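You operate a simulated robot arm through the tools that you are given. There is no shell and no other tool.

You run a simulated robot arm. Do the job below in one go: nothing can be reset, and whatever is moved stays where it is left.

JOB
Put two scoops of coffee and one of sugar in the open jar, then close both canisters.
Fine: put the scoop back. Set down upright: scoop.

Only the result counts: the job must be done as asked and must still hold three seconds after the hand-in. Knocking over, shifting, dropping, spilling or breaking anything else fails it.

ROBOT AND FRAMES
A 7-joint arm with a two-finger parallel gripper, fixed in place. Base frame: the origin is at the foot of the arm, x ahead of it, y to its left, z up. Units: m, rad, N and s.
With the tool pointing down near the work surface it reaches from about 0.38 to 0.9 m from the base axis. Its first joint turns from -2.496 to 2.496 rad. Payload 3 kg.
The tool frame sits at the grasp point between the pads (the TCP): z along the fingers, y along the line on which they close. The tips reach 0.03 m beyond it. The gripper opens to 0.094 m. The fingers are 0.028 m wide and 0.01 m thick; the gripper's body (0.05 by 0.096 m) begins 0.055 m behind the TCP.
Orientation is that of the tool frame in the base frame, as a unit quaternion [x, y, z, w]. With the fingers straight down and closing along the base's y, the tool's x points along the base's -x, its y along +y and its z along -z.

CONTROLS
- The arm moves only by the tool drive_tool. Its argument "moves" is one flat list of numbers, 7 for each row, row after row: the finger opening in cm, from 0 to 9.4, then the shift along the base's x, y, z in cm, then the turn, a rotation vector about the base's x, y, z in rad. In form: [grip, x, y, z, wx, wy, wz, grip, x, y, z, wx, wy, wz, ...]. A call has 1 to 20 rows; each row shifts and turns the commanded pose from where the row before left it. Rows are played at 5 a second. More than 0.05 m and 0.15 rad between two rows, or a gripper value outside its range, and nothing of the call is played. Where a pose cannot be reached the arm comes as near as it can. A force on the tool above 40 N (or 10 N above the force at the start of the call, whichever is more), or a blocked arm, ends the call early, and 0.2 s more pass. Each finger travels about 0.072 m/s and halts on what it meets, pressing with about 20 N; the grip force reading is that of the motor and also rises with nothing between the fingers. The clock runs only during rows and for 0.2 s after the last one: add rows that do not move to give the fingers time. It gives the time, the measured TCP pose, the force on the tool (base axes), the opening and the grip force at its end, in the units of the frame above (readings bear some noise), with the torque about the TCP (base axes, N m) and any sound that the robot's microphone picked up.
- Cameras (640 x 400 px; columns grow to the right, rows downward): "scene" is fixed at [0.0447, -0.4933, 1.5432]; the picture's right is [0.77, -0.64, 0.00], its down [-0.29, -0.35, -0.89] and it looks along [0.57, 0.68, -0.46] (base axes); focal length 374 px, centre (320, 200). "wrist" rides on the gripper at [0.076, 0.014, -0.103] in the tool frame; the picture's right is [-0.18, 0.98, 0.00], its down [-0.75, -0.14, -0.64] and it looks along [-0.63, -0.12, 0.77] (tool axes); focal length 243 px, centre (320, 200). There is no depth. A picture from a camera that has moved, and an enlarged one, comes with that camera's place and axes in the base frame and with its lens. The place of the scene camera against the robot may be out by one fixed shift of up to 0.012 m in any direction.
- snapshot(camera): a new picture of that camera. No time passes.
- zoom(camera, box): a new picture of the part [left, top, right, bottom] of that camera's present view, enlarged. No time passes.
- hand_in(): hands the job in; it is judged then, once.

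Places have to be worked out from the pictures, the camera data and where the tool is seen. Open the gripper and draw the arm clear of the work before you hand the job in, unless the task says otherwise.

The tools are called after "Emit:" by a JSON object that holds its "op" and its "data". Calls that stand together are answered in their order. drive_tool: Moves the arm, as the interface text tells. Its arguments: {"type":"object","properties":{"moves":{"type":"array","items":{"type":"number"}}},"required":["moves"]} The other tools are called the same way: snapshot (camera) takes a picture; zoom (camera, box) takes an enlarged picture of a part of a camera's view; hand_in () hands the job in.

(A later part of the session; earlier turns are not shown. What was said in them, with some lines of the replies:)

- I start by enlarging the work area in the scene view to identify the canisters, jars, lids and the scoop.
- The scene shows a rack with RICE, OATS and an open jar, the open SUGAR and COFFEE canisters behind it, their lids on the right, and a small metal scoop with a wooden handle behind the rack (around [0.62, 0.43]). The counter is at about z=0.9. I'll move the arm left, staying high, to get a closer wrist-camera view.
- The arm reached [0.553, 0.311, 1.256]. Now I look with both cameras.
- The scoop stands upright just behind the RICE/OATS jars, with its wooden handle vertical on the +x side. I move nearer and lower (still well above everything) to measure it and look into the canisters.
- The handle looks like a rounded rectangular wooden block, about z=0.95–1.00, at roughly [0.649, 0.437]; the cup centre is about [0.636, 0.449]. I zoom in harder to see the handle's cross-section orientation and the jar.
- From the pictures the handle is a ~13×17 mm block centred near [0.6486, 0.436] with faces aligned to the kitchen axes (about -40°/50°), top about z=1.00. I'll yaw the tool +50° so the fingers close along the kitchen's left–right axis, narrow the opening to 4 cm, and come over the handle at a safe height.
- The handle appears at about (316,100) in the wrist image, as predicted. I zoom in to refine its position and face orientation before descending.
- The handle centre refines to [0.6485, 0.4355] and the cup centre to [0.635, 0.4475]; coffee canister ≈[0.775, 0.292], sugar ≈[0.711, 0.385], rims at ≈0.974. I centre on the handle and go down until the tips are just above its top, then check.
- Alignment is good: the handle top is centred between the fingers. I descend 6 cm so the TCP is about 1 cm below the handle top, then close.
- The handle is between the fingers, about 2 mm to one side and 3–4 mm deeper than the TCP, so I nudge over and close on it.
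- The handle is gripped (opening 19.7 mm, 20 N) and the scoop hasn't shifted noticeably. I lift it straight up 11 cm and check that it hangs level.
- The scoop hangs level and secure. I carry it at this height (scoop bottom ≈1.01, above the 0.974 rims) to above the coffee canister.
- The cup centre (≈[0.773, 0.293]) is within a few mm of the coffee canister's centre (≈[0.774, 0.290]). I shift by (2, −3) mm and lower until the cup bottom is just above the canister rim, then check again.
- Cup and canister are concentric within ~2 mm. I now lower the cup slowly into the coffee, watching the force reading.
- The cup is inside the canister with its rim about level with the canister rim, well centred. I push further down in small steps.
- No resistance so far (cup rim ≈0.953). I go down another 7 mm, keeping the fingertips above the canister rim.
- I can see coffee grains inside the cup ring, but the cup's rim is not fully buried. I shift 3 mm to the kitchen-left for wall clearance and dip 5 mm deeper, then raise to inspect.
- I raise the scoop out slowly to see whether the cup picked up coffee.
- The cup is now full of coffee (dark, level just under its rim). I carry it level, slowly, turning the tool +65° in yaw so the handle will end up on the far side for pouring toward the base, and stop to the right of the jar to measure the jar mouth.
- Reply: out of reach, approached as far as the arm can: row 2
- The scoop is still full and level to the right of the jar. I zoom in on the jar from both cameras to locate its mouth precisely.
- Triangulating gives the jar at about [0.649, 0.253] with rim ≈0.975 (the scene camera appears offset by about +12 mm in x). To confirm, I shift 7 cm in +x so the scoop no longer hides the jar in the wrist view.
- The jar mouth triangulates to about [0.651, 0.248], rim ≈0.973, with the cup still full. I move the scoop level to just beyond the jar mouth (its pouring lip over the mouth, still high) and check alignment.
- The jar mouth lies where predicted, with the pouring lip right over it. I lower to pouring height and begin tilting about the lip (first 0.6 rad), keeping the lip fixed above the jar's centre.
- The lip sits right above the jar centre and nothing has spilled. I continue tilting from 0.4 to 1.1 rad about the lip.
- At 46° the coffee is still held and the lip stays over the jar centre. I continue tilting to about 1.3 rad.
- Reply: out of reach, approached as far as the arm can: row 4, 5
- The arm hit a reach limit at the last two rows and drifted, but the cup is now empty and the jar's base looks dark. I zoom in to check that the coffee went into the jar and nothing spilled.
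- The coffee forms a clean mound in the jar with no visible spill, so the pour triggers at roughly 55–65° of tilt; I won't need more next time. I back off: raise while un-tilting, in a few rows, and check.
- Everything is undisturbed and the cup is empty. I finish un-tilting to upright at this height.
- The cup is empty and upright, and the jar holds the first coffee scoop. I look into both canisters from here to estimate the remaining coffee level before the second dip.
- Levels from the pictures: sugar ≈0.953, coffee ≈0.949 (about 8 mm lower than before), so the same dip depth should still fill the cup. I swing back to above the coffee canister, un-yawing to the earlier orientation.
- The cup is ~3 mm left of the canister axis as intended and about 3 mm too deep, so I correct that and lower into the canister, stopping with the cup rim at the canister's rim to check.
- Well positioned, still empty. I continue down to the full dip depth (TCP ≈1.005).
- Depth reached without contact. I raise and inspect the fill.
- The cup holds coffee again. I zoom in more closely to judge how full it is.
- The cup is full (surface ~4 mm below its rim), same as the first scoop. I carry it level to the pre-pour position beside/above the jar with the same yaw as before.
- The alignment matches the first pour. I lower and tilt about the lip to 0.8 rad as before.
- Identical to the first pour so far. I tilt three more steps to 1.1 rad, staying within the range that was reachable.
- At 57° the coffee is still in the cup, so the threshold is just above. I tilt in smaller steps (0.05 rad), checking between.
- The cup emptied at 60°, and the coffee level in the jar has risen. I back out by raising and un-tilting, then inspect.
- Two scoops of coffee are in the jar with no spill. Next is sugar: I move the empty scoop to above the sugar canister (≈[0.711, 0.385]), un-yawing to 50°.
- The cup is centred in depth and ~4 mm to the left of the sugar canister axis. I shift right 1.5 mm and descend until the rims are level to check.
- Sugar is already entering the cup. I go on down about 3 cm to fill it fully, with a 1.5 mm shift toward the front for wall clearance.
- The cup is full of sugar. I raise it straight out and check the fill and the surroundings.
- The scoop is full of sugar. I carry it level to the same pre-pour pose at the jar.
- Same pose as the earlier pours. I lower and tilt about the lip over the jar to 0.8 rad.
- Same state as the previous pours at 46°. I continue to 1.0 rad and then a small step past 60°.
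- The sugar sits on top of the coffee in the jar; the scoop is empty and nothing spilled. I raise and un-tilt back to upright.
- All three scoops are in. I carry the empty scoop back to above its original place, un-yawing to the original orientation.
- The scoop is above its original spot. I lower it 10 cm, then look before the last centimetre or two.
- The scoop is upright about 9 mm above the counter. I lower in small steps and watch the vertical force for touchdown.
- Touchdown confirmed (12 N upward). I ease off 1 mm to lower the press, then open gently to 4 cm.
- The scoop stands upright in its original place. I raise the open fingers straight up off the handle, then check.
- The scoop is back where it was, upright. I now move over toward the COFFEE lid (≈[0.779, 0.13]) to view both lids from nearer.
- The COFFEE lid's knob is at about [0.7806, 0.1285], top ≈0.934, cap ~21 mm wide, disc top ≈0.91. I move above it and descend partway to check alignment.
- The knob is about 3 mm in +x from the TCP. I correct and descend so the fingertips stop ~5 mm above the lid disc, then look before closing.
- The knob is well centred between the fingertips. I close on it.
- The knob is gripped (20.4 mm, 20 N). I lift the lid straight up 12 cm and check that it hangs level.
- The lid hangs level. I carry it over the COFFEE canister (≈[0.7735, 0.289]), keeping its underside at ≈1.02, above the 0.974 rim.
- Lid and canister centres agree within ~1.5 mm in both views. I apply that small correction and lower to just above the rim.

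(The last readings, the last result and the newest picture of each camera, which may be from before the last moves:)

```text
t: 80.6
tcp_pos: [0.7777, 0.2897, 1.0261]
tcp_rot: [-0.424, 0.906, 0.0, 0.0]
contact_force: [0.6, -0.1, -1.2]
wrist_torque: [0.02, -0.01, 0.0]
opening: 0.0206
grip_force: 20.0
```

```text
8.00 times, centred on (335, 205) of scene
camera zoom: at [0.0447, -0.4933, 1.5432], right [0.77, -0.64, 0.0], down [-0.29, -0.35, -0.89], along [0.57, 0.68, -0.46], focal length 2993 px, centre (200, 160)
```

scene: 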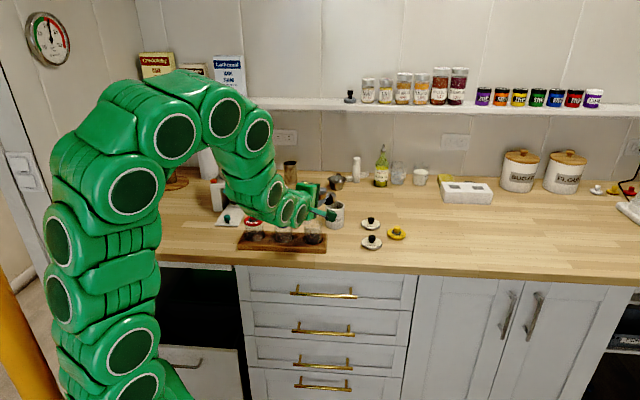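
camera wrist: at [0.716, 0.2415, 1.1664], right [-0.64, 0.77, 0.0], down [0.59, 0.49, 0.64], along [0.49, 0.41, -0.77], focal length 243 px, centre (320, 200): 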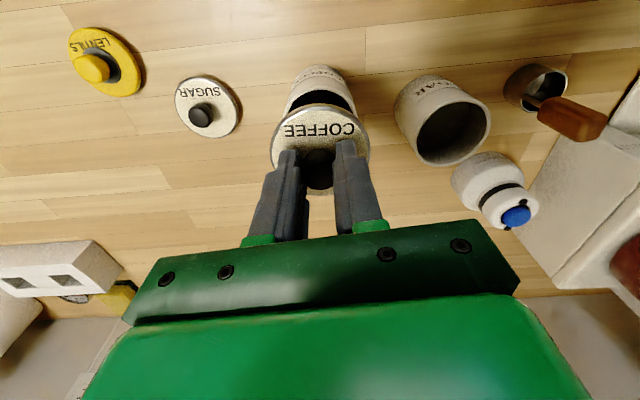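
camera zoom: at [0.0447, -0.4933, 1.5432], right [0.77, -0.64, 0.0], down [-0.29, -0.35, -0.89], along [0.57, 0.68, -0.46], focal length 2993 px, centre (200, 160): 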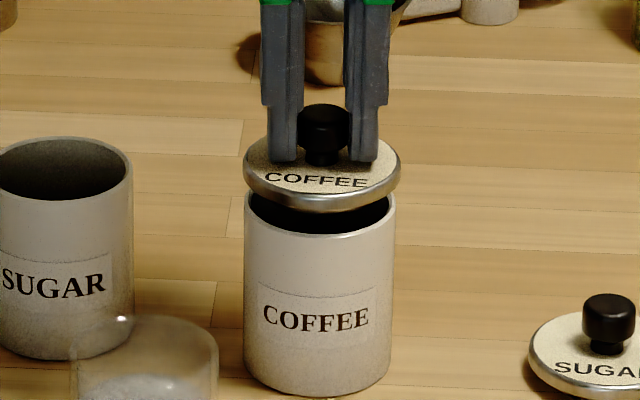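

Laterally they match within 1 mm, and comparing the front edges of lid and canister in the wrist view, depth matches within ~1–2 mm too. I lower in small steps watching for contact.

Emit:
{"op": "drive_tool", "data": {"moves": [0, 0, 0, -0.3, 0, 0, 0, 0, 0, 0, -0.3, 0, 0, 0, 0, 0, 0, 0, 0, 0, 0]}}

Emit:
{"op": "zoom", "data": {"camera": "scene", "box": [310, 180, 360, 230]}}

```text
t: 81.4
tcp_pos: [0.7765, 0.2895, 1.0207]
tcp_rot: [-0.425, 0.905, 0.0, 0.001]
contact_force: [0.4, 0.3, -0.7]
wrist_torque: [0.03, -0.02, 0.01]
opening: 0.0205
grip_force: 20.2
```

```text
8.00 times, centred on (335, 205) of scene
camera zoom: at [0.0447, -0.4933, 1.5432], right [0.77, -0.64, 0.0], down [-0.29, -0.35, -0.89], along [0.57, 0.68, -0.46], focal length 2993 px, centre (200, 160)
```

zoom: 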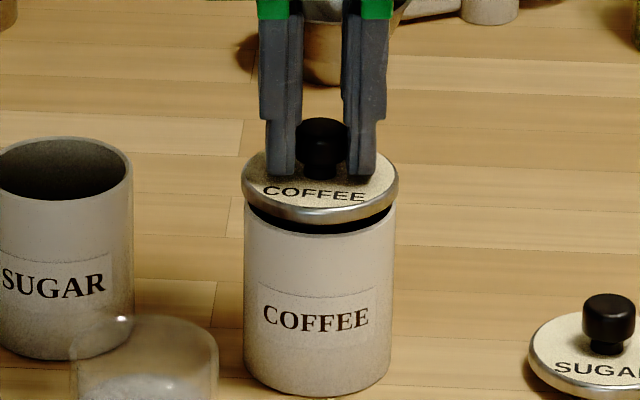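

Still no contact and laterally centred; a ~5 mm gap remains. I continue in 2–3 mm steps.

Emit:
{"op": "drive_tool", "data": {"moves": [0, 0, 0, -0.2, 0, 0, 0, 0, 0, 0, -0.2, 0, 0, 0, 0, 0, 0, 0, 0, 0, 0]}}

Emit:
{"op": "zoom", "data": {"camera": "scene", "box": [310, 180, 360, 230]}}

```text
t: 82.2
tcp_pos: [0.7762, 0.2898, 1.0168]
tcp_rot: [-0.424, 0.906, 0.0, 0.0]
contact_force: [0.7, -0.3, -0.2]
wrist_torque: [-0.01, -0.02, 0.01]
opening: 0.0205
grip_force: 20.0
```

```text
8.00 times, centred on (335, 205) of scene
camera zoom: at [0.0447, -0.4933, 1.5432], right [0.77, -0.64, 0.0], down [-0.29, -0.35, -0.89], along [0.57, 0.68, -0.46], focal length 2993 px, centre (200, 160)
```

zoom: 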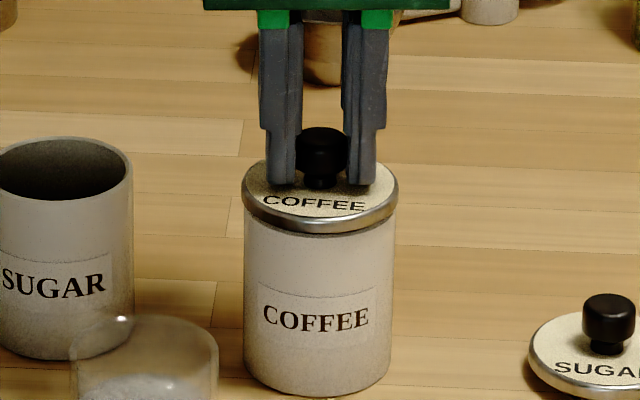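

Only a ~1–2 mm gap remains, with no contact force. I lower another 2–3 mm to seat it.

Emit:
{"op": "drive_tool", "data": {"moves": [0, 0, 0, -0.15, 0, 0, 0, 0, 0, 0, -0.1, 0, 0, 0, 0, 0, 0, 0, 0, 0, 0]}}

Emit:
{"op": "zoom", "data": {"camera": "scene", "box": [310, 180, 360, 230]}}

Emit:
{"op": "zoom", "data": {"camera": "wrist", "box": [250, 40, 400, 190]}}

```text
t: 83.0
tcp_pos: [0.7763, 0.2901, 1.0148]
tcp_rot: [-0.424, 0.905, -0.001, 0.0]
contact_force: [0.6, -0.2, -0.4]
wrist_torque: [-0.03, -0.01, 0.04]
opening: 0.0204
grip_force: 20.0
```

```text
8.00 times, centred on (335, 205) of scene
camera zoom: at [0.0447, -0.4933, 1.5432], right [0.77, -0.64, 0.0], down [-0.29, -0.35, -0.89], along [0.57, 0.68, -0.46], focal length 2993 px, centre (200, 160)
```

zoom: 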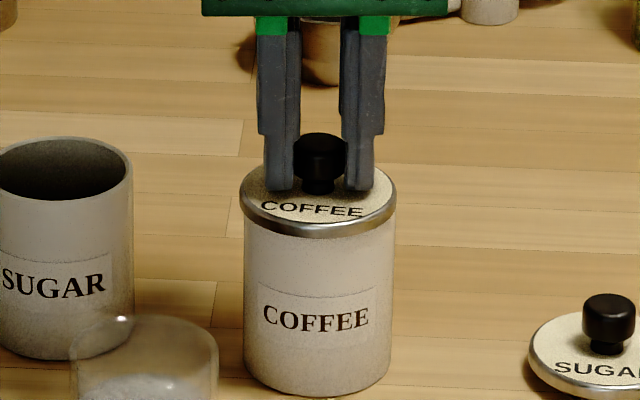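

```text
2.67 times, centred on (325, 115) of wrist
camera zoom: at [0.7165, 0.2428, 1.1158], right [-0.64, 0.77, 0.0], down [0.59, 0.49, 0.64], along [0.49, 0.41, -0.77], focal length 647 px, centre (307, 427)
```

zoom: 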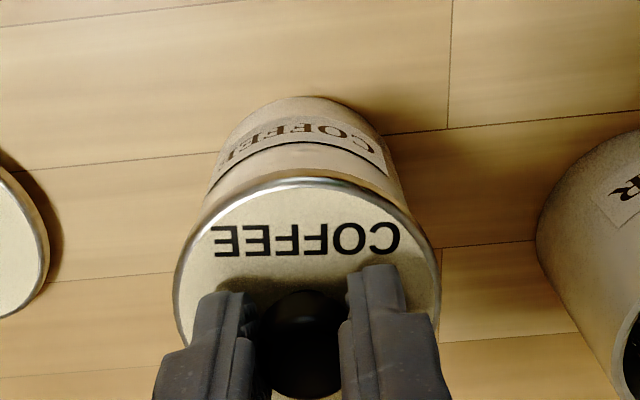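

The lid looks all but seated, with no force yet. I press down another 1–2 mm to feel contact.

Emit:
{"op": "drive_tool", "data": {"moves": [0, 0, 0, -0.1, 0, 0, 0, 0, 0, 0, -0.1, 0, 0, 0, 0, 0, 0, 0, 0, 0, 0]}}

Emit:
{"op": "zoom", "data": {"camera": "scene", "box": [320, 190, 350, 220]}}

```text
t: 83.8
tcp_pos: [0.777, 0.2912, 1.0129]
tcp_rot: [-0.424, 0.906, 0.0, -0.001]
contact_force: [0.1, -0.6, 7.2]
wrist_torque: [-0.12, 0.1, 0.0]
opening: 0.0207
grip_force: 19.9
```

```text
13.33 times, centred on (335, 205) of scene
camera zoom: at [0.0447, -0.4933, 1.5432], right [0.77, -0.64, 0.0], down [-0.29, -0.35, -0.89], along [0.57, 0.68, -0.46], focal length 4988 px, centre (120, 133)
```

zoom: 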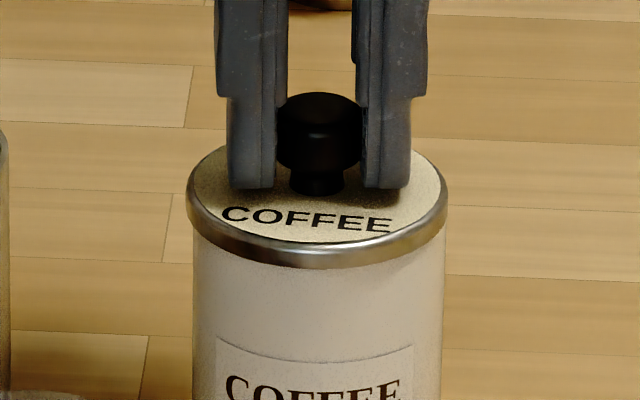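

Contact (7 N) with the lid flush and concentric on the COFFEE canister. I open the fingers and rise straight up.

Emit:
{"op": "drive_tool", "data": {"moves": [0, 0, 0, 0.05, 0, 0, 0, 2.4, 0, 0, 0, 0, 0, 0, 3, 0, 0, 0, 0, 0, 0, 4, 0, 0, 0, 0, 0, 0, 4, 0, 0, 0, 0, 0, 0, 4, 0, 0, 1.5, 0, 0, 0, 4, 0, 0, 2.5, 0, 0, 0, 4, 0, 0, 2, 0, 0, 0, 4, 0, 0, 2, 0, 0, 0, 4, 0, 0, 0, 0, 0, 0]}}

Emit:
{"op": "zoom", "data": {"camera": "scene", "box": [310, 170, 370, 230]}}

Emit:
{"op": "zoom", "data": {"camera": "wrist", "box": [250, 40, 400, 190]}}

```text
t: 86.0
tcp_pos: [0.7751, 0.2914, 1.092]
tcp_rot: [-0.424, 0.905, 0.0, 0.0]
contact_force: [-0.2, -0.6, 0.0]
wrist_torque: [0.01, 0.01, -0.02]
opening: 0.0398
grip_force: 0.0
```

```text
6.67 times, centred on (340, 200) of scene
camera zoom: at [0.0447, -0.4933, 1.5432], right [0.77, -0.64, 0.0], down [-0.29, -0.35, -0.89], along [0.57, 0.68, -0.46], focal length 2494 px, centre (187, 200)
```

zoom: 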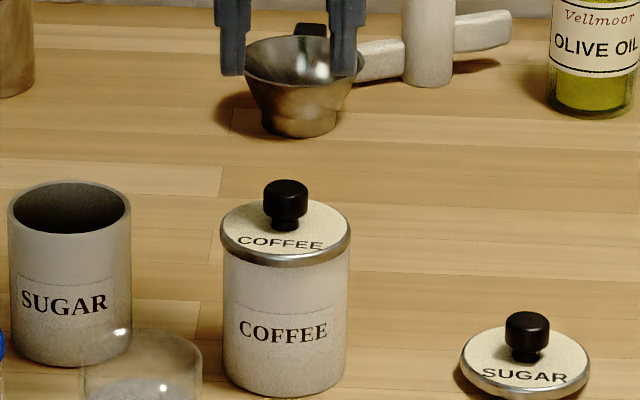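

```text
2.67 times, centred on (325, 115) of wrist
camera zoom: at [0.7161, 0.2429, 1.1946], right [-0.64, 0.77, 0.0], down [0.59, 0.49, 0.64], along [0.49, 0.41, -0.77], focal length 647 px, centre (307, 427)
```

zoom: 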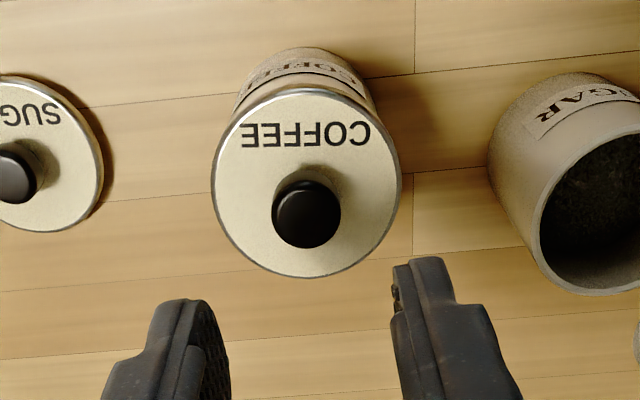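

The COFFEE canister is closed. The SUGAR lid is at about [0.8585, 0.206] (r≈0.883), reachable only low down, so I come down at a smaller radius first and then move out just above its knob height.

Emit:
{"op": "drive_tool", "data": {"moves": [4, 0.83, -4.03, 0, 0, 0, 0, 4, 0.83, -4.03, 0, 0, 0, 0, 4, 0.83, -4.03, 0, 0, 0, 0, 4, 0, 0, -3, 0, 0, 0, 4, 0, 0, -3, 0, 0, 0, 4, 0, 0, -3, 0, 0, 0, 4, 0, 0, -1.5, 0, 0, 0, 4, 0, 0, 0, 0, 0, 0]}}

Emit:
{"op": "snapshot", "data": {"camera": "wrist"}}

Emit:
{"op": "zoom", "data": {"camera": "scene", "box": [320, 170, 420, 250]}}

```text
t: 87.8
tcp_pos: [0.8002, 0.1695, 0.9881]
tcp_rot: [-0.424, 0.906, 0.001, 0.0]
contact_force: [-0.7, -0.5, 0.6]
wrist_torque: [-0.01, -0.01, 0.01]
opening: 0.04
grip_force: 0.1
```

```text
taken
camera wrist: at [0.7401, 0.121, 1.0904], right [-0.64, 0.77, 0.0], down [0.59, 0.49, 0.64], along [0.5, 0.41, -0.77], focal length 243 px, centre (320, 200)
```

wrist: 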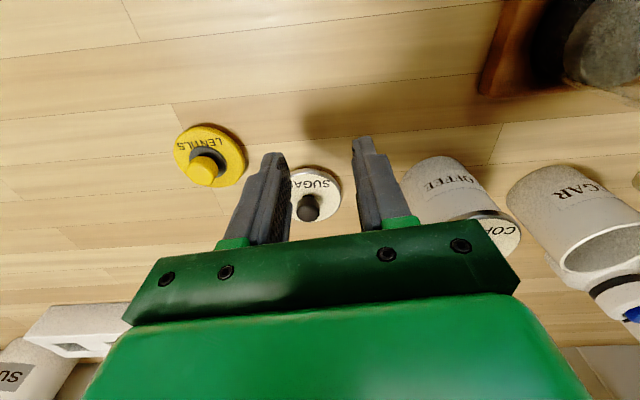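

```text
5.00 times, centred on (370, 210) of scene
camera zoom: at [0.0447, -0.4933, 1.5432], right [0.77, -0.64, 0.0], down [-0.29, -0.35, -0.89], along [0.57, 0.68, -0.46], focal length 1871 px, centre (70, 150)
```

zoom: 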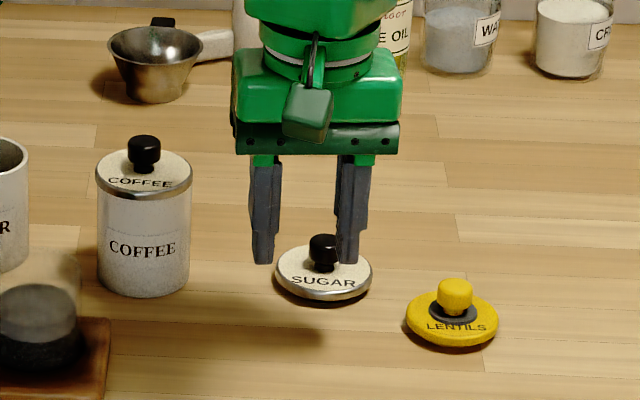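

The SUGAR knob triangulates to about [0.856, 0.203]. I move outward over it while dropping to z≈0.98 (tips 1.5 cm above the knob).

Emit:
{"op": "drive_tool", "data": {"moves": [4, 1.87, 1.13, -0.27, 0, 0, 0, 4, 1.87, 1.13, -0.27, 0, 0, 0, 4, 1.86, 1.13, -0.26, 0, 0, 0, 4, 0, 0, 0, 0, 0, 0]}}

Emit:
{"op": "zoom", "data": {"camera": "wrist", "box": [250, 90, 400, 240]}}

Emit:
{"op": "zoom", "data": {"camera": "scene", "box": [340, 180, 410, 240]}}

```text
t: 88.8
tcp_pos: [0.8561, 0.2039, 0.9812]
tcp_rot: [-0.425, 0.905, 0.0, 0.0]
contact_force: [-0.7, -0.1, -0.1]
wrist_torque: [0.02, 0.01, 0.01]
opening: 0.04
grip_force: 0.1
```

```text
2.67 times, centred on (325, 165) of wrist
camera zoom: at [0.7975, 0.1561, 1.0819], right [-0.64, 0.77, 0.0], down [0.59, 0.49, 0.64], along [0.5, 0.41, -0.77], focal length 647 px, centre (307, 293)
```

zoom: 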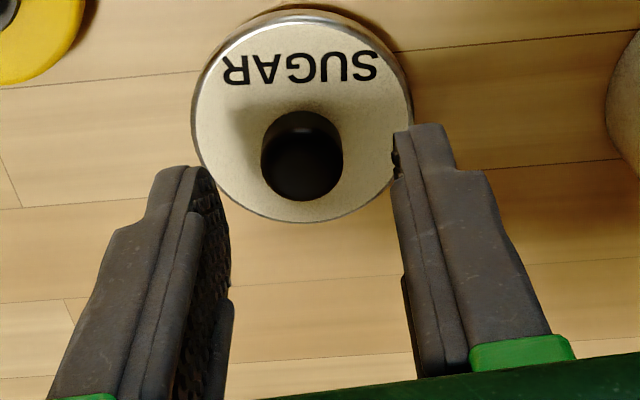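

```text
6.67 times, centred on (375, 210) of scene
camera zoom: at [0.0447, -0.4933, 1.5432], right [0.77, -0.64, 0.0], down [-0.29, -0.35, -0.89], along [0.57, 0.68, -0.46], focal length 2494 px, centre (-47, 133)
```

zoom: 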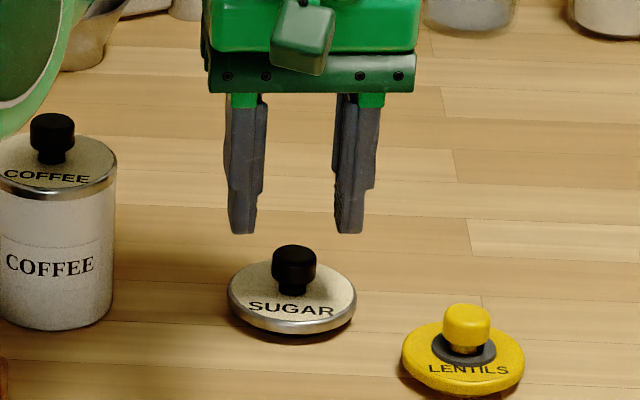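

The knob is ~4 mm further out than the TCP. I shift by (3.5, 2.4) mm while descending to grasp height.

Emit:
{"op": "drive_tool", "data": {"moves": [4, 0.15, 0.1, -1, 0, 0, 0, 4, 0.2, 0.14, -1.3, 0, 0, 0, 4, 0, 0, -0.8, 0, 0, 0, 4, 0, 0, -0.5, 0, 0, 0, 4, 0, 0, 0, 0, 0, 0]}}

Emit:
{"op": "zoom", "data": {"camera": "wrist", "box": [250, 90, 400, 240]}}

Emit:
{"op": "zoom", "data": {"camera": "scene", "box": [350, 190, 400, 240]}}

```text
t: 90.0
tcp_pos: [0.8619, 0.2058, 0.9443]
tcp_rot: [-0.424, 0.906, -0.001, 0.0]
contact_force: [-0.9, 0.9, 0.3]
wrist_torque: [0.01, 0.01, -0.01]
opening: 0.0401
grip_force: 0.1
```

```text
2.67 times, centred on (325, 165) of wrist
camera zoom: at [0.8015, 0.1584, 1.0458], right [-0.64, 0.77, 0.0], down [0.59, 0.49, 0.64], along [0.49, 0.41, -0.77], focal length 647 px, centre (307, 293)
```

zoom: 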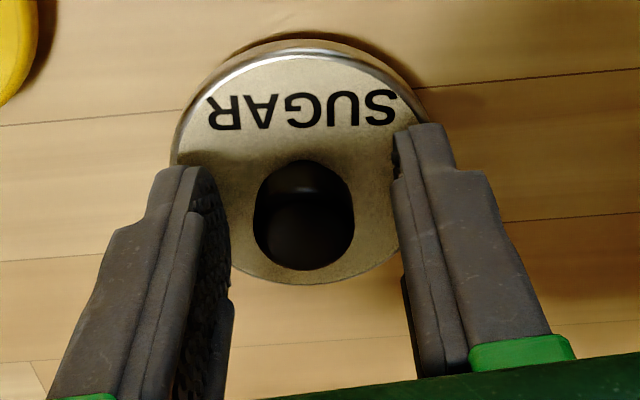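

```text
8.00 times, centred on (375, 215) of scene
camera zoom: at [0.0447, -0.4933, 1.5432], right [0.77, -0.64, 0.0], down [-0.29, -0.35, -0.89], along [0.57, 0.68, -0.46], focal length 2993 px, centre (-120, 80)
```

zoom: 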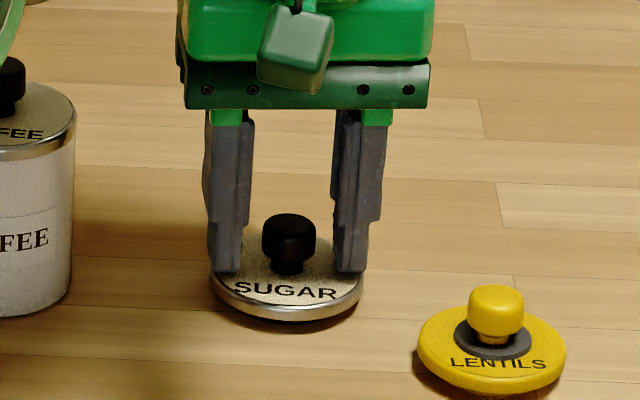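

This matches the COFFEE-lid grasp view almost exactly. I close on the knob.

Emit:
{"op": "drive_tool", "data": {"moves": [3, 0, 0, 0, 0, 0, 0, 2.5, 0, 0, 0, 0, 0, 0, 2.0, 0, 0, 0, 0, 0, 0, 1.4, 0, 0, 0, 0, 0, 0, 0.6, 0, 0, 0, 0, 0, 0, 0, 0, 0, 0, 0, 0, 0, 0, 0, 0, 0, 0, 0, 0]}}

Emit:
{"op": "zoom", "data": {"camera": "scene", "box": [350, 190, 400, 240]}}

```text
t: 91.6
tcp_pos: [0.8602, 0.2062, 0.9448]
tcp_rot: [-0.424, 0.906, -0.001, 0.0]
contact_force: [0.7, 0.3, 0.2]
wrist_torque: [-0.02, 0.03, 0.01]
opening: 0.0206
grip_force: 20.0
```

```text
8.00 times, centred on (375, 215) of scene
camera zoom: at [0.0447, -0.4933, 1.5432], right [0.77, -0.64, 0.0], down [-0.29, -0.35, -0.89], along [0.57, 0.68, -0.46], focal length 2993 px, centre (-120, 80)
```

zoom: 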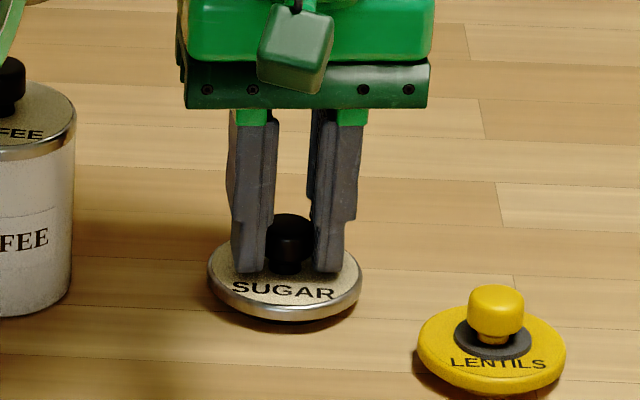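

Gripped. I lift it 2 cm, then retreat inward while rising to stay within reach and away from the COFFEE canister.

Emit:
{"op": "drive_tool", "data": {"moves": [0, 0, 0, 1, 0, 0, 0, 0, 0, 0, 1, 0, 0, 0, 0, -1.2, -1.5, 1.5, 0, 0, 0, 0, -1.2, -1.5, 2, 0, 0, 0, 0, -1.2, -1.5, 2, 0, 0, 0, 0, -1.2, -1.5, 2, 0, 0, 0, 0, -1.2, -1.5, 2, 0, 0, 0, 0, 0, 0, 2, 0, 0, 0, 0, 0, 0, 0, 0, 0, 0]}}

Emit:
{"op": "zoom", "data": {"camera": "wrist", "box": [250, 90, 400, 240]}}

Emit:
{"op": "zoom", "data": {"camera": "scene", "box": [300, 160, 420, 260]}}

```text
t: 93.6
tcp_pos: [0.8005, 0.1311, 1.0797]
tcp_rot: [-0.424, 0.905, 0.001, 0.0]
contact_force: [0.1, 1.1, 0.5]
wrist_torque: [-0.03, 0.0, 0.0]
opening: 0.0202
grip_force: 20.0
```

```text
2.67 times, centred on (325, 165) of wrist
camera zoom: at [0.7405, 0.0837, 1.1821], right [-0.64, 0.77, 0.0], down [0.59, 0.49, 0.64], along [0.49, 0.41, -0.77], focal length 647 px, centre (307, 293)
```

zoom: 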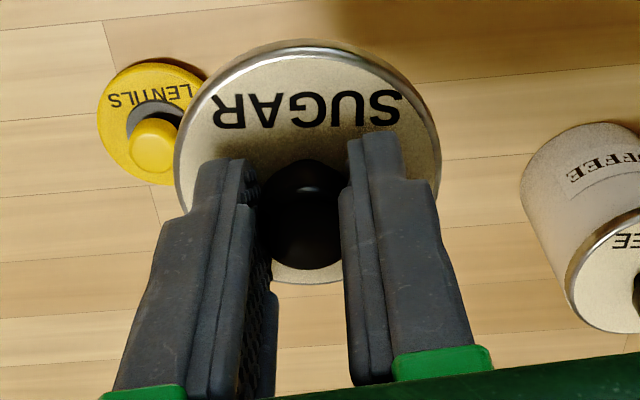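

```text
4.00 times, centred on (360, 210) of scene
camera zoom: at [0.0447, -0.4933, 1.5432], right [0.77, -0.64, 0.0], down [-0.29, -0.35, -0.89], along [0.57, 0.68, -0.46], focal length 1496 px, centre (160, 160)
```

zoom: 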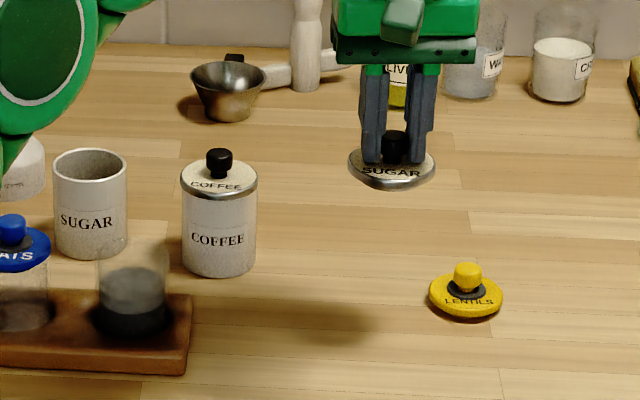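

The SUGAR lid hangs level, held like the other. I raise 1.5 cm more and carry it over the closed COFFEE canister's level to above the SUGAR canister (target TCP ≈[0.713, 0.383]).

Emit:
{"op": "drive_tool", "data": {"moves": [0, 0, 0, 1.5, 0, 0, 0, 0, -0.8, 2.3, 0, 0, 0, 0, 0, -1.2, 3.5, 0, 0, 0, 0, 0, -1.3, 3.8, 0, 0, 0, 0, 0, -1.3, 3.8, 0, 0, 0, 0, 0, -1.3, 3.8, 0, 0, 0, 0, 0, -1.2, 3.5, 0, 0, 0, 0, 0, -0.9, 2.6, 0, 0, 0, 0, 0, -0.73, 1.9, 0, 0, 0, 0, 0, 0, 0, 0, 0, 0, 0, 0, 0, 0, 0, 0, 0, 0]}}

Emit:
{"op": "zoom", "data": {"camera": "wrist", "box": [250, 40, 400, 190]}}

Emit:
{"op": "zoom", "data": {"camera": "scene", "box": [270, 155, 360, 235]}}

```text
t: 96.0
tcp_pos: [0.7131, 0.383, 1.0935]
tcp_rot: [-0.424, 0.906, 0.001, 0.0]
contact_force: [-0.6, -0.7, -0.8]
wrist_torque: [0.01, 0.07, 0.0]
opening: 0.0203
grip_force: 20.4
```

```text
2.67 times, centred on (325, 115) of wrist
camera zoom: at [0.6537, 0.3353, 1.1949], right [-0.64, 0.77, 0.0], down [0.59, 0.49, 0.64], along [0.49, 0.41, -0.77], focal length 647 px, centre (307, 427)
```

zoom: 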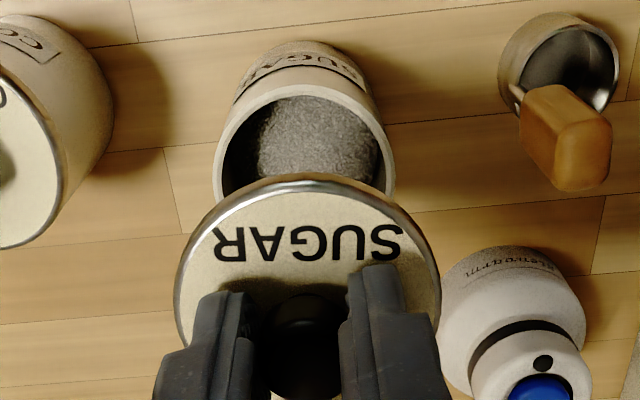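

```text
5.00 times, centred on (315, 195) of scene
camera zoom: at [0.0447, -0.4933, 1.5432], right [0.77, -0.64, 0.0], down [-0.29, -0.35, -0.89], along [0.57, 0.68, -0.46], focal length 1871 px, centre (345, 225)
```

zoom: 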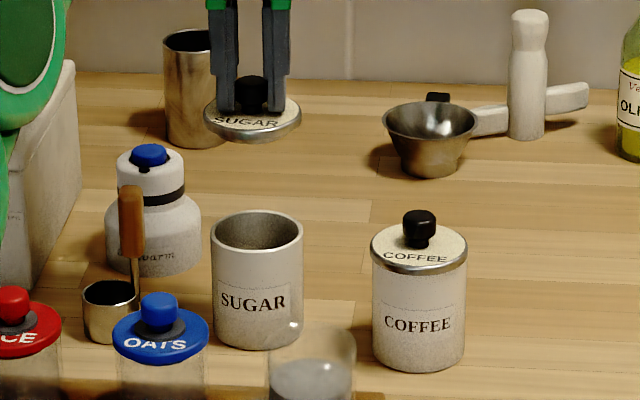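

Lid vs canister: the lid needs to go about 1 mm right and 2.5 mm toward the front. I apply that and lower to just above the rim, then recheck.

Emit:
{"op": "drive_tool", "data": {"moves": [0, -0.13, -0.24, -1.5, 0, 0, 0, 0, 0, 0, -2, 0, 0, 0, 0, 0, 0, -2, 0, 0, 0, 0, 0, 0, -1.2, 0, 0, 0, 0, 0, 0, 0, 0, 0, 0]}}

Emit:
{"op": "zoom", "data": {"camera": "wrist", "box": [250, 40, 400, 190]}}

Emit:
{"op": "zoom", "data": {"camera": "scene", "box": [280, 175, 330, 225]}}

```text
t: 97.2
tcp_pos: [0.7123, 0.3792, 1.0274]
tcp_rot: [-0.425, 0.905, 0.0, 0.0]
contact_force: [0.5, 0.3, -0.3]
wrist_torque: [-0.01, -0.02, -0.01]
opening: 0.0204
grip_force: 19.7
```

```text
2.67 times, centred on (325, 115) of wrist
camera zoom: at [0.6519, 0.332, 1.1284], right [-0.64, 0.77, 0.0], down [0.59, 0.49, 0.64], along [0.49, 0.41, -0.77], focal length 647 px, centre (307, 427)
```

zoom: 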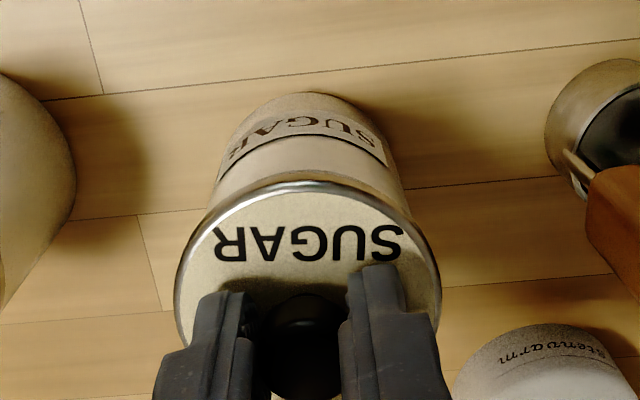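

```text
8.00 times, centred on (305, 200) of scene
camera zoom: at [0.0447, -0.4933, 1.5432], right [0.77, -0.64, 0.0], down [-0.29, -0.35, -0.89], along [0.57, 0.68, -0.46], focal length 2993 px, centre (440, 200)
```

zoom: 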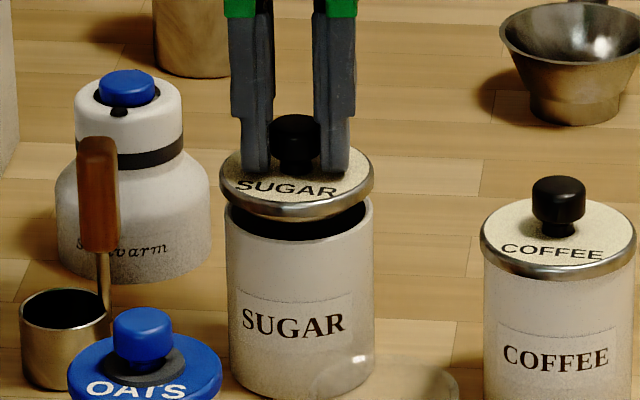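

Compared with the COFFEE lid at the same height, this lid appears a few mm too far to the front. I zoom in tightly to measure before lowering.

Emit:
{"op": "zoom", "data": {"camera": "scene", "box": [292, 185, 318, 209]}}

Emit:
{"op": "zoom", "data": {"camera": "wrist", "box": [285, 80, 365, 140]}}

```text
16.00 times, centred on (305, 197) of scene
camera zoom: at [0.0447, -0.4933, 1.5432], right [0.77, -0.64, 0.0], down [-0.29, -0.35, -0.89], along [0.57, 0.68, -0.46], focal length 5986 px, centre (560, 248)
```

zoom: 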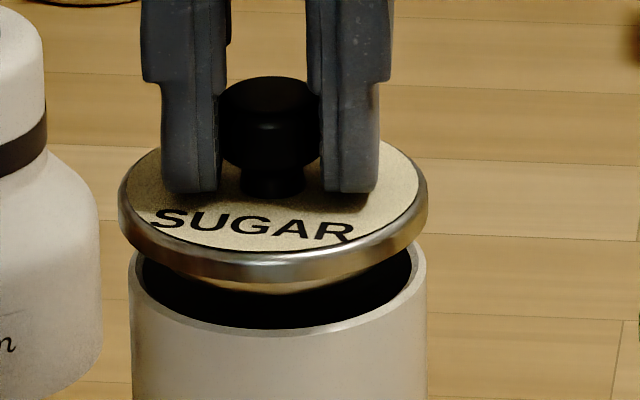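

```text
6.67 times, centred on (325, 110) of wrist
camera zoom: at [0.6519, 0.332, 1.1284], right [-0.64, 0.77, 0.0], down [0.59, 0.49, 0.64], along [0.49, 0.41, -0.77], focal length 1618 px, centre (287, 800)
```

zoom: 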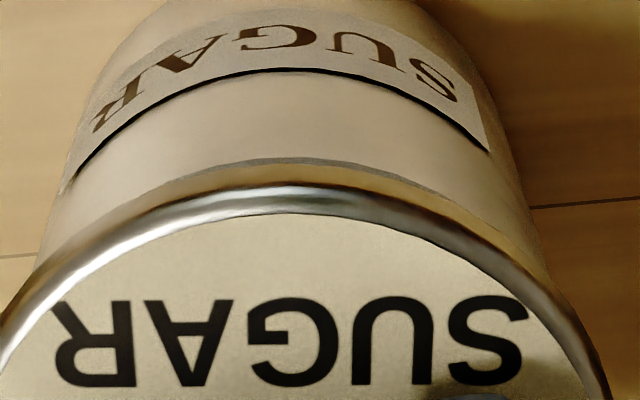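

Measured closely: the lid should move ~1 mm right and ~2 mm deeper to match the canister. I apply that and lower 6 mm, then recheck.

Emit:
{"op": "drive_tool", "data": {"moves": [0, 0.21, 0.09, 0, 0, 0, 0, 0, 0, 0, -0.4, 0, 0, 0, 0, 0, 0, -0.2, 0, 0, 0, 0, 0, 0, 0, 0, 0, 0]}}

Emit:
{"op": "zoom", "data": {"camera": "scene", "box": [292, 185, 318, 209]}}

Emit:
{"op": "zoom", "data": {"camera": "wrist", "box": [285, 80, 365, 140]}}

```text
t: 98.2
tcp_pos: [0.7135, 0.3819, 1.0203]
tcp_rot: [-0.424, 0.906, 0.001, 0.0]
contact_force: [-0.3, -0.2, -0.1]
wrist_torque: [-0.01, -0.03, -0.01]
opening: 0.0206
grip_force: 20.2
```

```text
16.00 times, centred on (305, 197) of scene
camera zoom: at [0.0447, -0.4933, 1.5432], right [0.77, -0.64, 0.0], down [-0.29, -0.35, -0.89], along [0.57, 0.68, -0.46], focal length 5986 px, centre (560, 248)
```

zoom: 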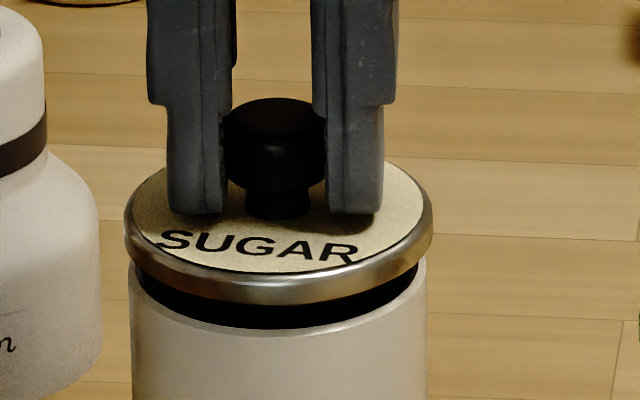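

```text
6.67 times, centred on (325, 110) of wrist
camera zoom: at [0.6542, 0.3334, 1.1222], right [-0.64, 0.77, 0.0], down [0.59, 0.49, 0.64], along [0.49, 0.41, -0.77], focal length 1618 px, centre (287, 800)
```

zoom: 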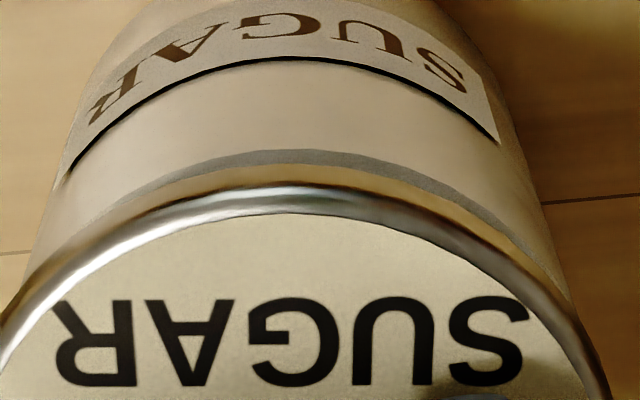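

Now concentric laterally (278.5 vs 279 px) and consistent in depth. I continue lowering in 2 mm steps.

Emit:
{"op": "drive_tool", "data": {"moves": [0, 0, 0, -0.2, 0, 0, 0, 0, 0, 0, -0.2, 0, 0, 0, 0, 0, 0, 0, 0, 0, 0]}}

Emit:
{"op": "zoom", "data": {"camera": "scene", "box": [292, 185, 318, 209]}}

```text
t: 99.0
tcp_pos: [0.714, 0.3808, 1.0165]
tcp_rot: [-0.424, 0.906, 0.0, 0.0]
contact_force: [0.4, 0.0, -0.3]
wrist_torque: [0.0, 0.01, 0.02]
opening: 0.0206
grip_force: 19.6
```

```text
16.00 times, centred on (305, 197) of scene
camera zoom: at [0.0447, -0.4933, 1.5432], right [0.77, -0.64, 0.0], down [-0.29, -0.35, -0.89], along [0.57, 0.68, -0.46], focal length 5986 px, centre (560, 248)
```

zoom: 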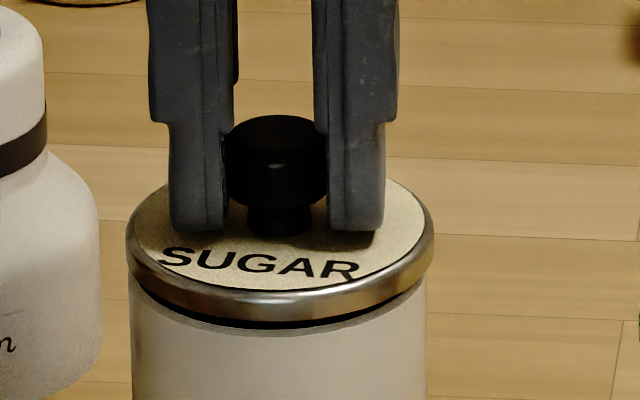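

No contact yet; a ~2–3 mm gap remains and the lid is still centred. I lower further in 1–1.5 mm steps until contact shows.

Emit:
{"op": "drive_tool", "data": {"moves": [0, 0, 0, -0.15, 0, 0, 0, 0, 0, 0, -0.1, 0, 0, 0, 0, 0, 0, -0.1, 0, 0, 0, 0, 0, 0, 0, 0, 0, 0]}}

Emit:
{"op": "zoom", "data": {"camera": "scene", "box": [292, 185, 318, 209]}}

```text
t: 100.0
tcp_pos: [0.7137, 0.3809, 1.0139]
tcp_rot: [-0.424, 0.906, 0.0, 0.0]
contact_force: [-0.2, -1.0, -0.4]
wrist_torque: [0.0, 0.01, -0.02]
opening: 0.0203
grip_force: 20.3
```

```text
16.00 times, centred on (305, 197) of scene
camera zoom: at [0.0447, -0.4933, 1.5432], right [0.77, -0.64, 0.0], down [-0.29, -0.35, -0.89], along [0.57, 0.68, -0.46], focal length 5986 px, centre (560, 248)
```

zoom: 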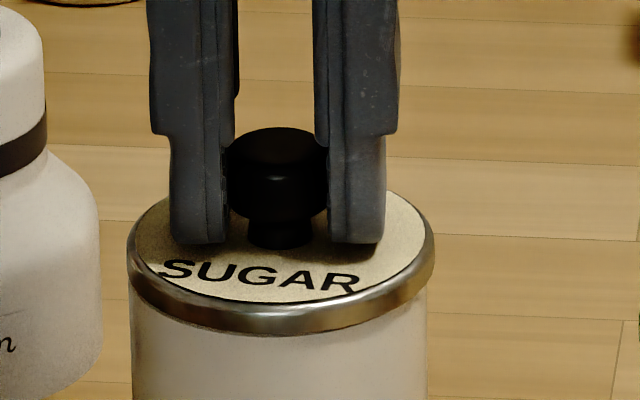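

The lid looks practically seated. One more millimetre or so to feel contact.

Emit:
{"op": "drive_tool", "data": {"moves": [0, 0, 0, -0.08, 0, 0, 0, 0, 0, 0, -0.07, 0, 0, 0, 0, 0, 0, 0, 0, 0, 0]}}

Emit:
{"op": "zoom", "data": {"camera": "scene", "box": [292, 185, 318, 209]}}

```text
t: 100.8
tcp_pos: [0.715, 0.3812, 1.0132]
tcp_rot: [-0.424, 0.906, 0.001, 0.001]
contact_force: [-1.4, -1.7, 8.3]
wrist_torque: [-0.22, 0.15, 0.0]
opening: 0.0204
grip_force: 19.8
```

```text
16.00 times, centred on (305, 197) of scene
camera zoom: at [0.0447, -0.4933, 1.5432], right [0.77, -0.64, 0.0], down [-0.29, -0.35, -0.89], along [0.57, 0.68, -0.46], focal length 5986 px, centre (560, 248)
```

zoom: 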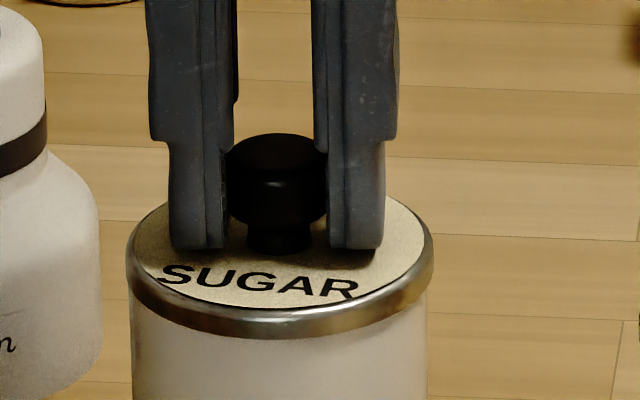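

Contact (8 N) at the same height as the COFFEE lid, flush and concentric. I release and rise straight up.

Emit:
{"op": "drive_tool", "data": {"moves": [0, 0, 0, 0.05, 0, 0, 0, 2.4, 0, 0, 0, 0, 0, 0, 3, 0, 0, 0, 0, 0, 0, 4, 0, 0, 0, 0, 0, 0, 4, 0, 0, 0, 0, 0, 0, 4, 0, 0, 1.5, 0, 0, 0, 4, 0, 0, 2.5, 0, 0, 0, 4, 0, 0, 2.5, 0, 0, 0, 4, 0, 0, 2.5, 0, 0, 0, 4, 0, 0, 0, 0, 0, 0]}}

Emit:
{"op": "zoom", "data": {"camera": "scene", "box": [240, 150, 370, 255]}}

Emit:
{"op": "zoom", "data": {"camera": "wrist", "box": [220, 20, 420, 180]}}

```text
t: 103.0
tcp_pos: [0.7136, 0.3819, 1.1037]
tcp_rot: [-0.424, 0.906, 0.0, -0.001]
contact_force: [-0.3, 0.0, 0.3]
wrist_torque: [0.02, -0.03, -0.01]
opening: 0.0402
grip_force: 0.0
```

```text
3.81 times, centred on (305, 202) of scene
camera zoom: at [0.0447, -0.4933, 1.5432], right [0.77, -0.64, 0.0], down [-0.29, -0.35, -0.89], along [0.57, 0.68, -0.46], focal length 1425 px, centre (377, 190)
```

zoom: 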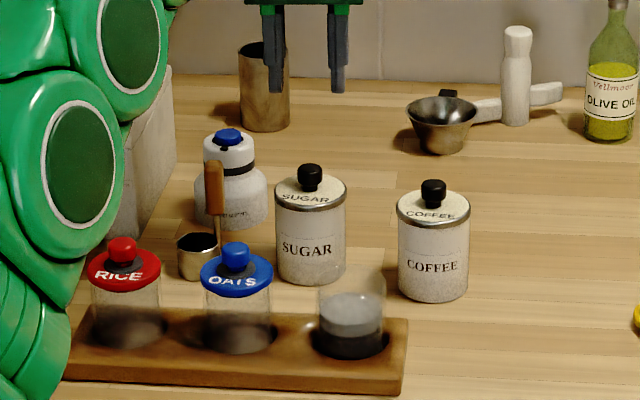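

```text
2.50 times, centred on (320, 100) of wrist
camera zoom: at [0.6546, 0.3345, 1.2048], right [-0.64, 0.77, 0.0], down [0.59, 0.49, 0.64], along [0.49, 0.41, -0.77], focal length 606 px, centre (320, 450)
```

zoom: 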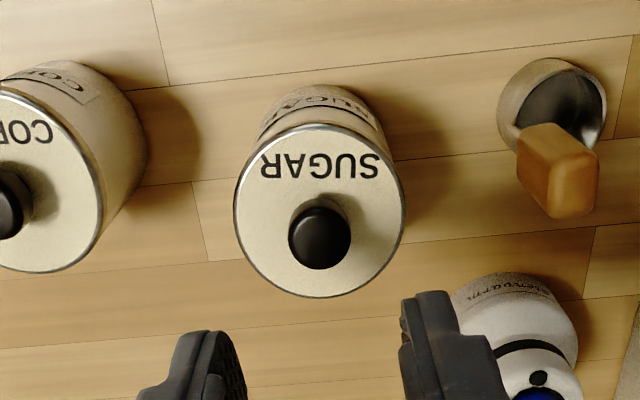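

Both canisters are closed, the scoop stands upright, and the jar holds the coffee and sugar. I open the gripper and draw the arm up and back toward its starting pose, clear of the work.

Emit:
{"op": "drive_tool", "data": {"moves": [4, -1.0, -2.5, 2, 0, 0, 0, 4, -1.4, -3.5, 2, 0, 0, 0, 5, -1.4, -3.5, 2, 0, 0, 0, 6, -1.4, -3.5, 2, 0, 0, 0, 7, -1.4, -3.5, 2, 0, 0, -0.14, 8, -1.4, -3.5, 2, 0, 0, -0.14, 9.4, -1.4, -3.5, 2, 0, 0, -0.14, 9.4, -1.4, -3.5, 1.5, 0, 0, -0.14, 9.4, 0, -3, 0, 0, 0, -0.14, 9.4, 0, -3, 0, 0, 0, -0.14, 9.4, 0, 0, 0, 0, 0, 0, 9.4, 0, 0, 0, 0, 0, 0]}}

Emit:
{"op": "snapshot", "data": {"camera": "scene"}}

Emit:
{"op": "zoom", "data": {"camera": "scene", "box": [200, 140, 420, 260]}}

Emit:
{"op": "zoom", "data": {"camera": "scene", "box": [260, 180, 360, 255]}}

```text
t: 105.6
tcp_pos: [0.6053, 0.0503, 1.2576]
tcp_rot: [-0.018, 1.0, 0.0, 0.0]
contact_force: [0.2, 0.3, 0.6]
wrist_torque: [-0.01, 0.01, -0.01]
opening: 0.094
grip_force: 0.1
```

```text
taken
```

scene: 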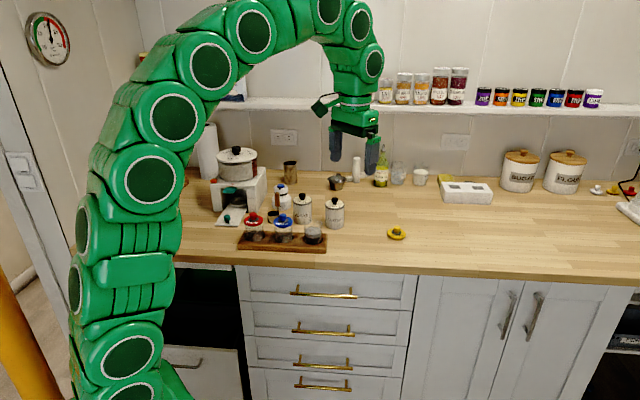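

```text
2.91 times, centred on (310, 200) of scene
camera zoom: at [0.0447, -0.4933, 1.5432], right [0.77, -0.64, 0.0], down [-0.29, -0.35, -0.89], along [0.57, 0.68, -0.46], focal length 1088 px, centre (349, 200)
```

zoom: 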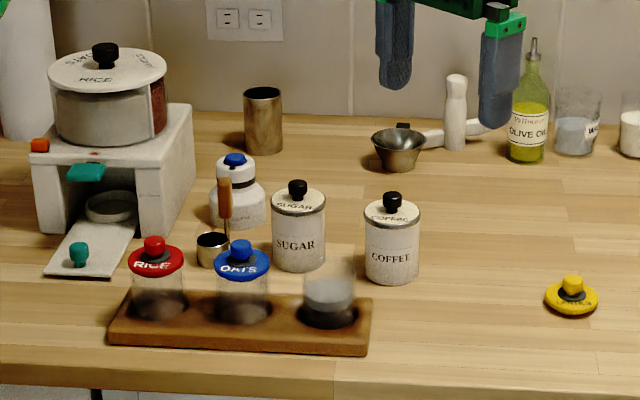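

```text
5.33 times, centred on (310, 218) of scene
camera zoom: at [0.0447, -0.4933, 1.5432], right [0.77, -0.64, 0.0], down [-0.29, -0.35, -0.89], along [0.57, 0.68, -0.46], focal length 1995 px, centre (373, 107)
```

zoom: 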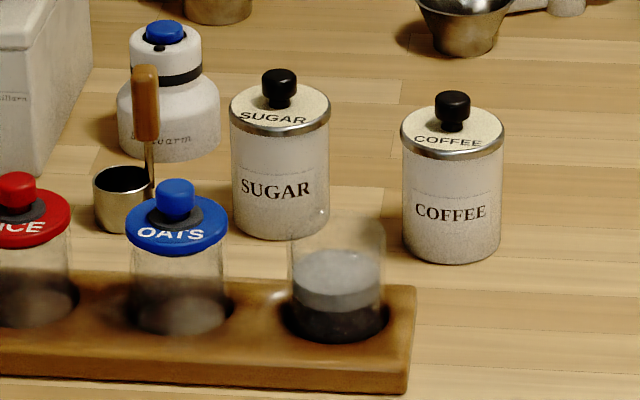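

Everything checks out in the final pictures. The jar holds two layers of coffee with sugar on top, both canisters have their matching lids seated, the scoop is upright in its place, and there are no spills. The arm is clear with the gripper open, so I hand the job in.

Emit:
{"op": "hand_in", "data": {}}

```text
The job is handed in.
```

I put two scoops of coffee and one of sugar in the open jar and closed both canisters with their own lids. The scoop is back upright in its original place.

The final pictures show no spills and nothing knocked over. Both lids seated flush and centred, with light contact felt on each. The arm is clear of the work with the gripper open, and the job is handed in. I haven't seen a verdict, only that it was accepted.

On the first coffee pour the arm hit its reach limit and drifted a few centimetres. The coffee still landed in the jar, and I kept the later pours within reach.
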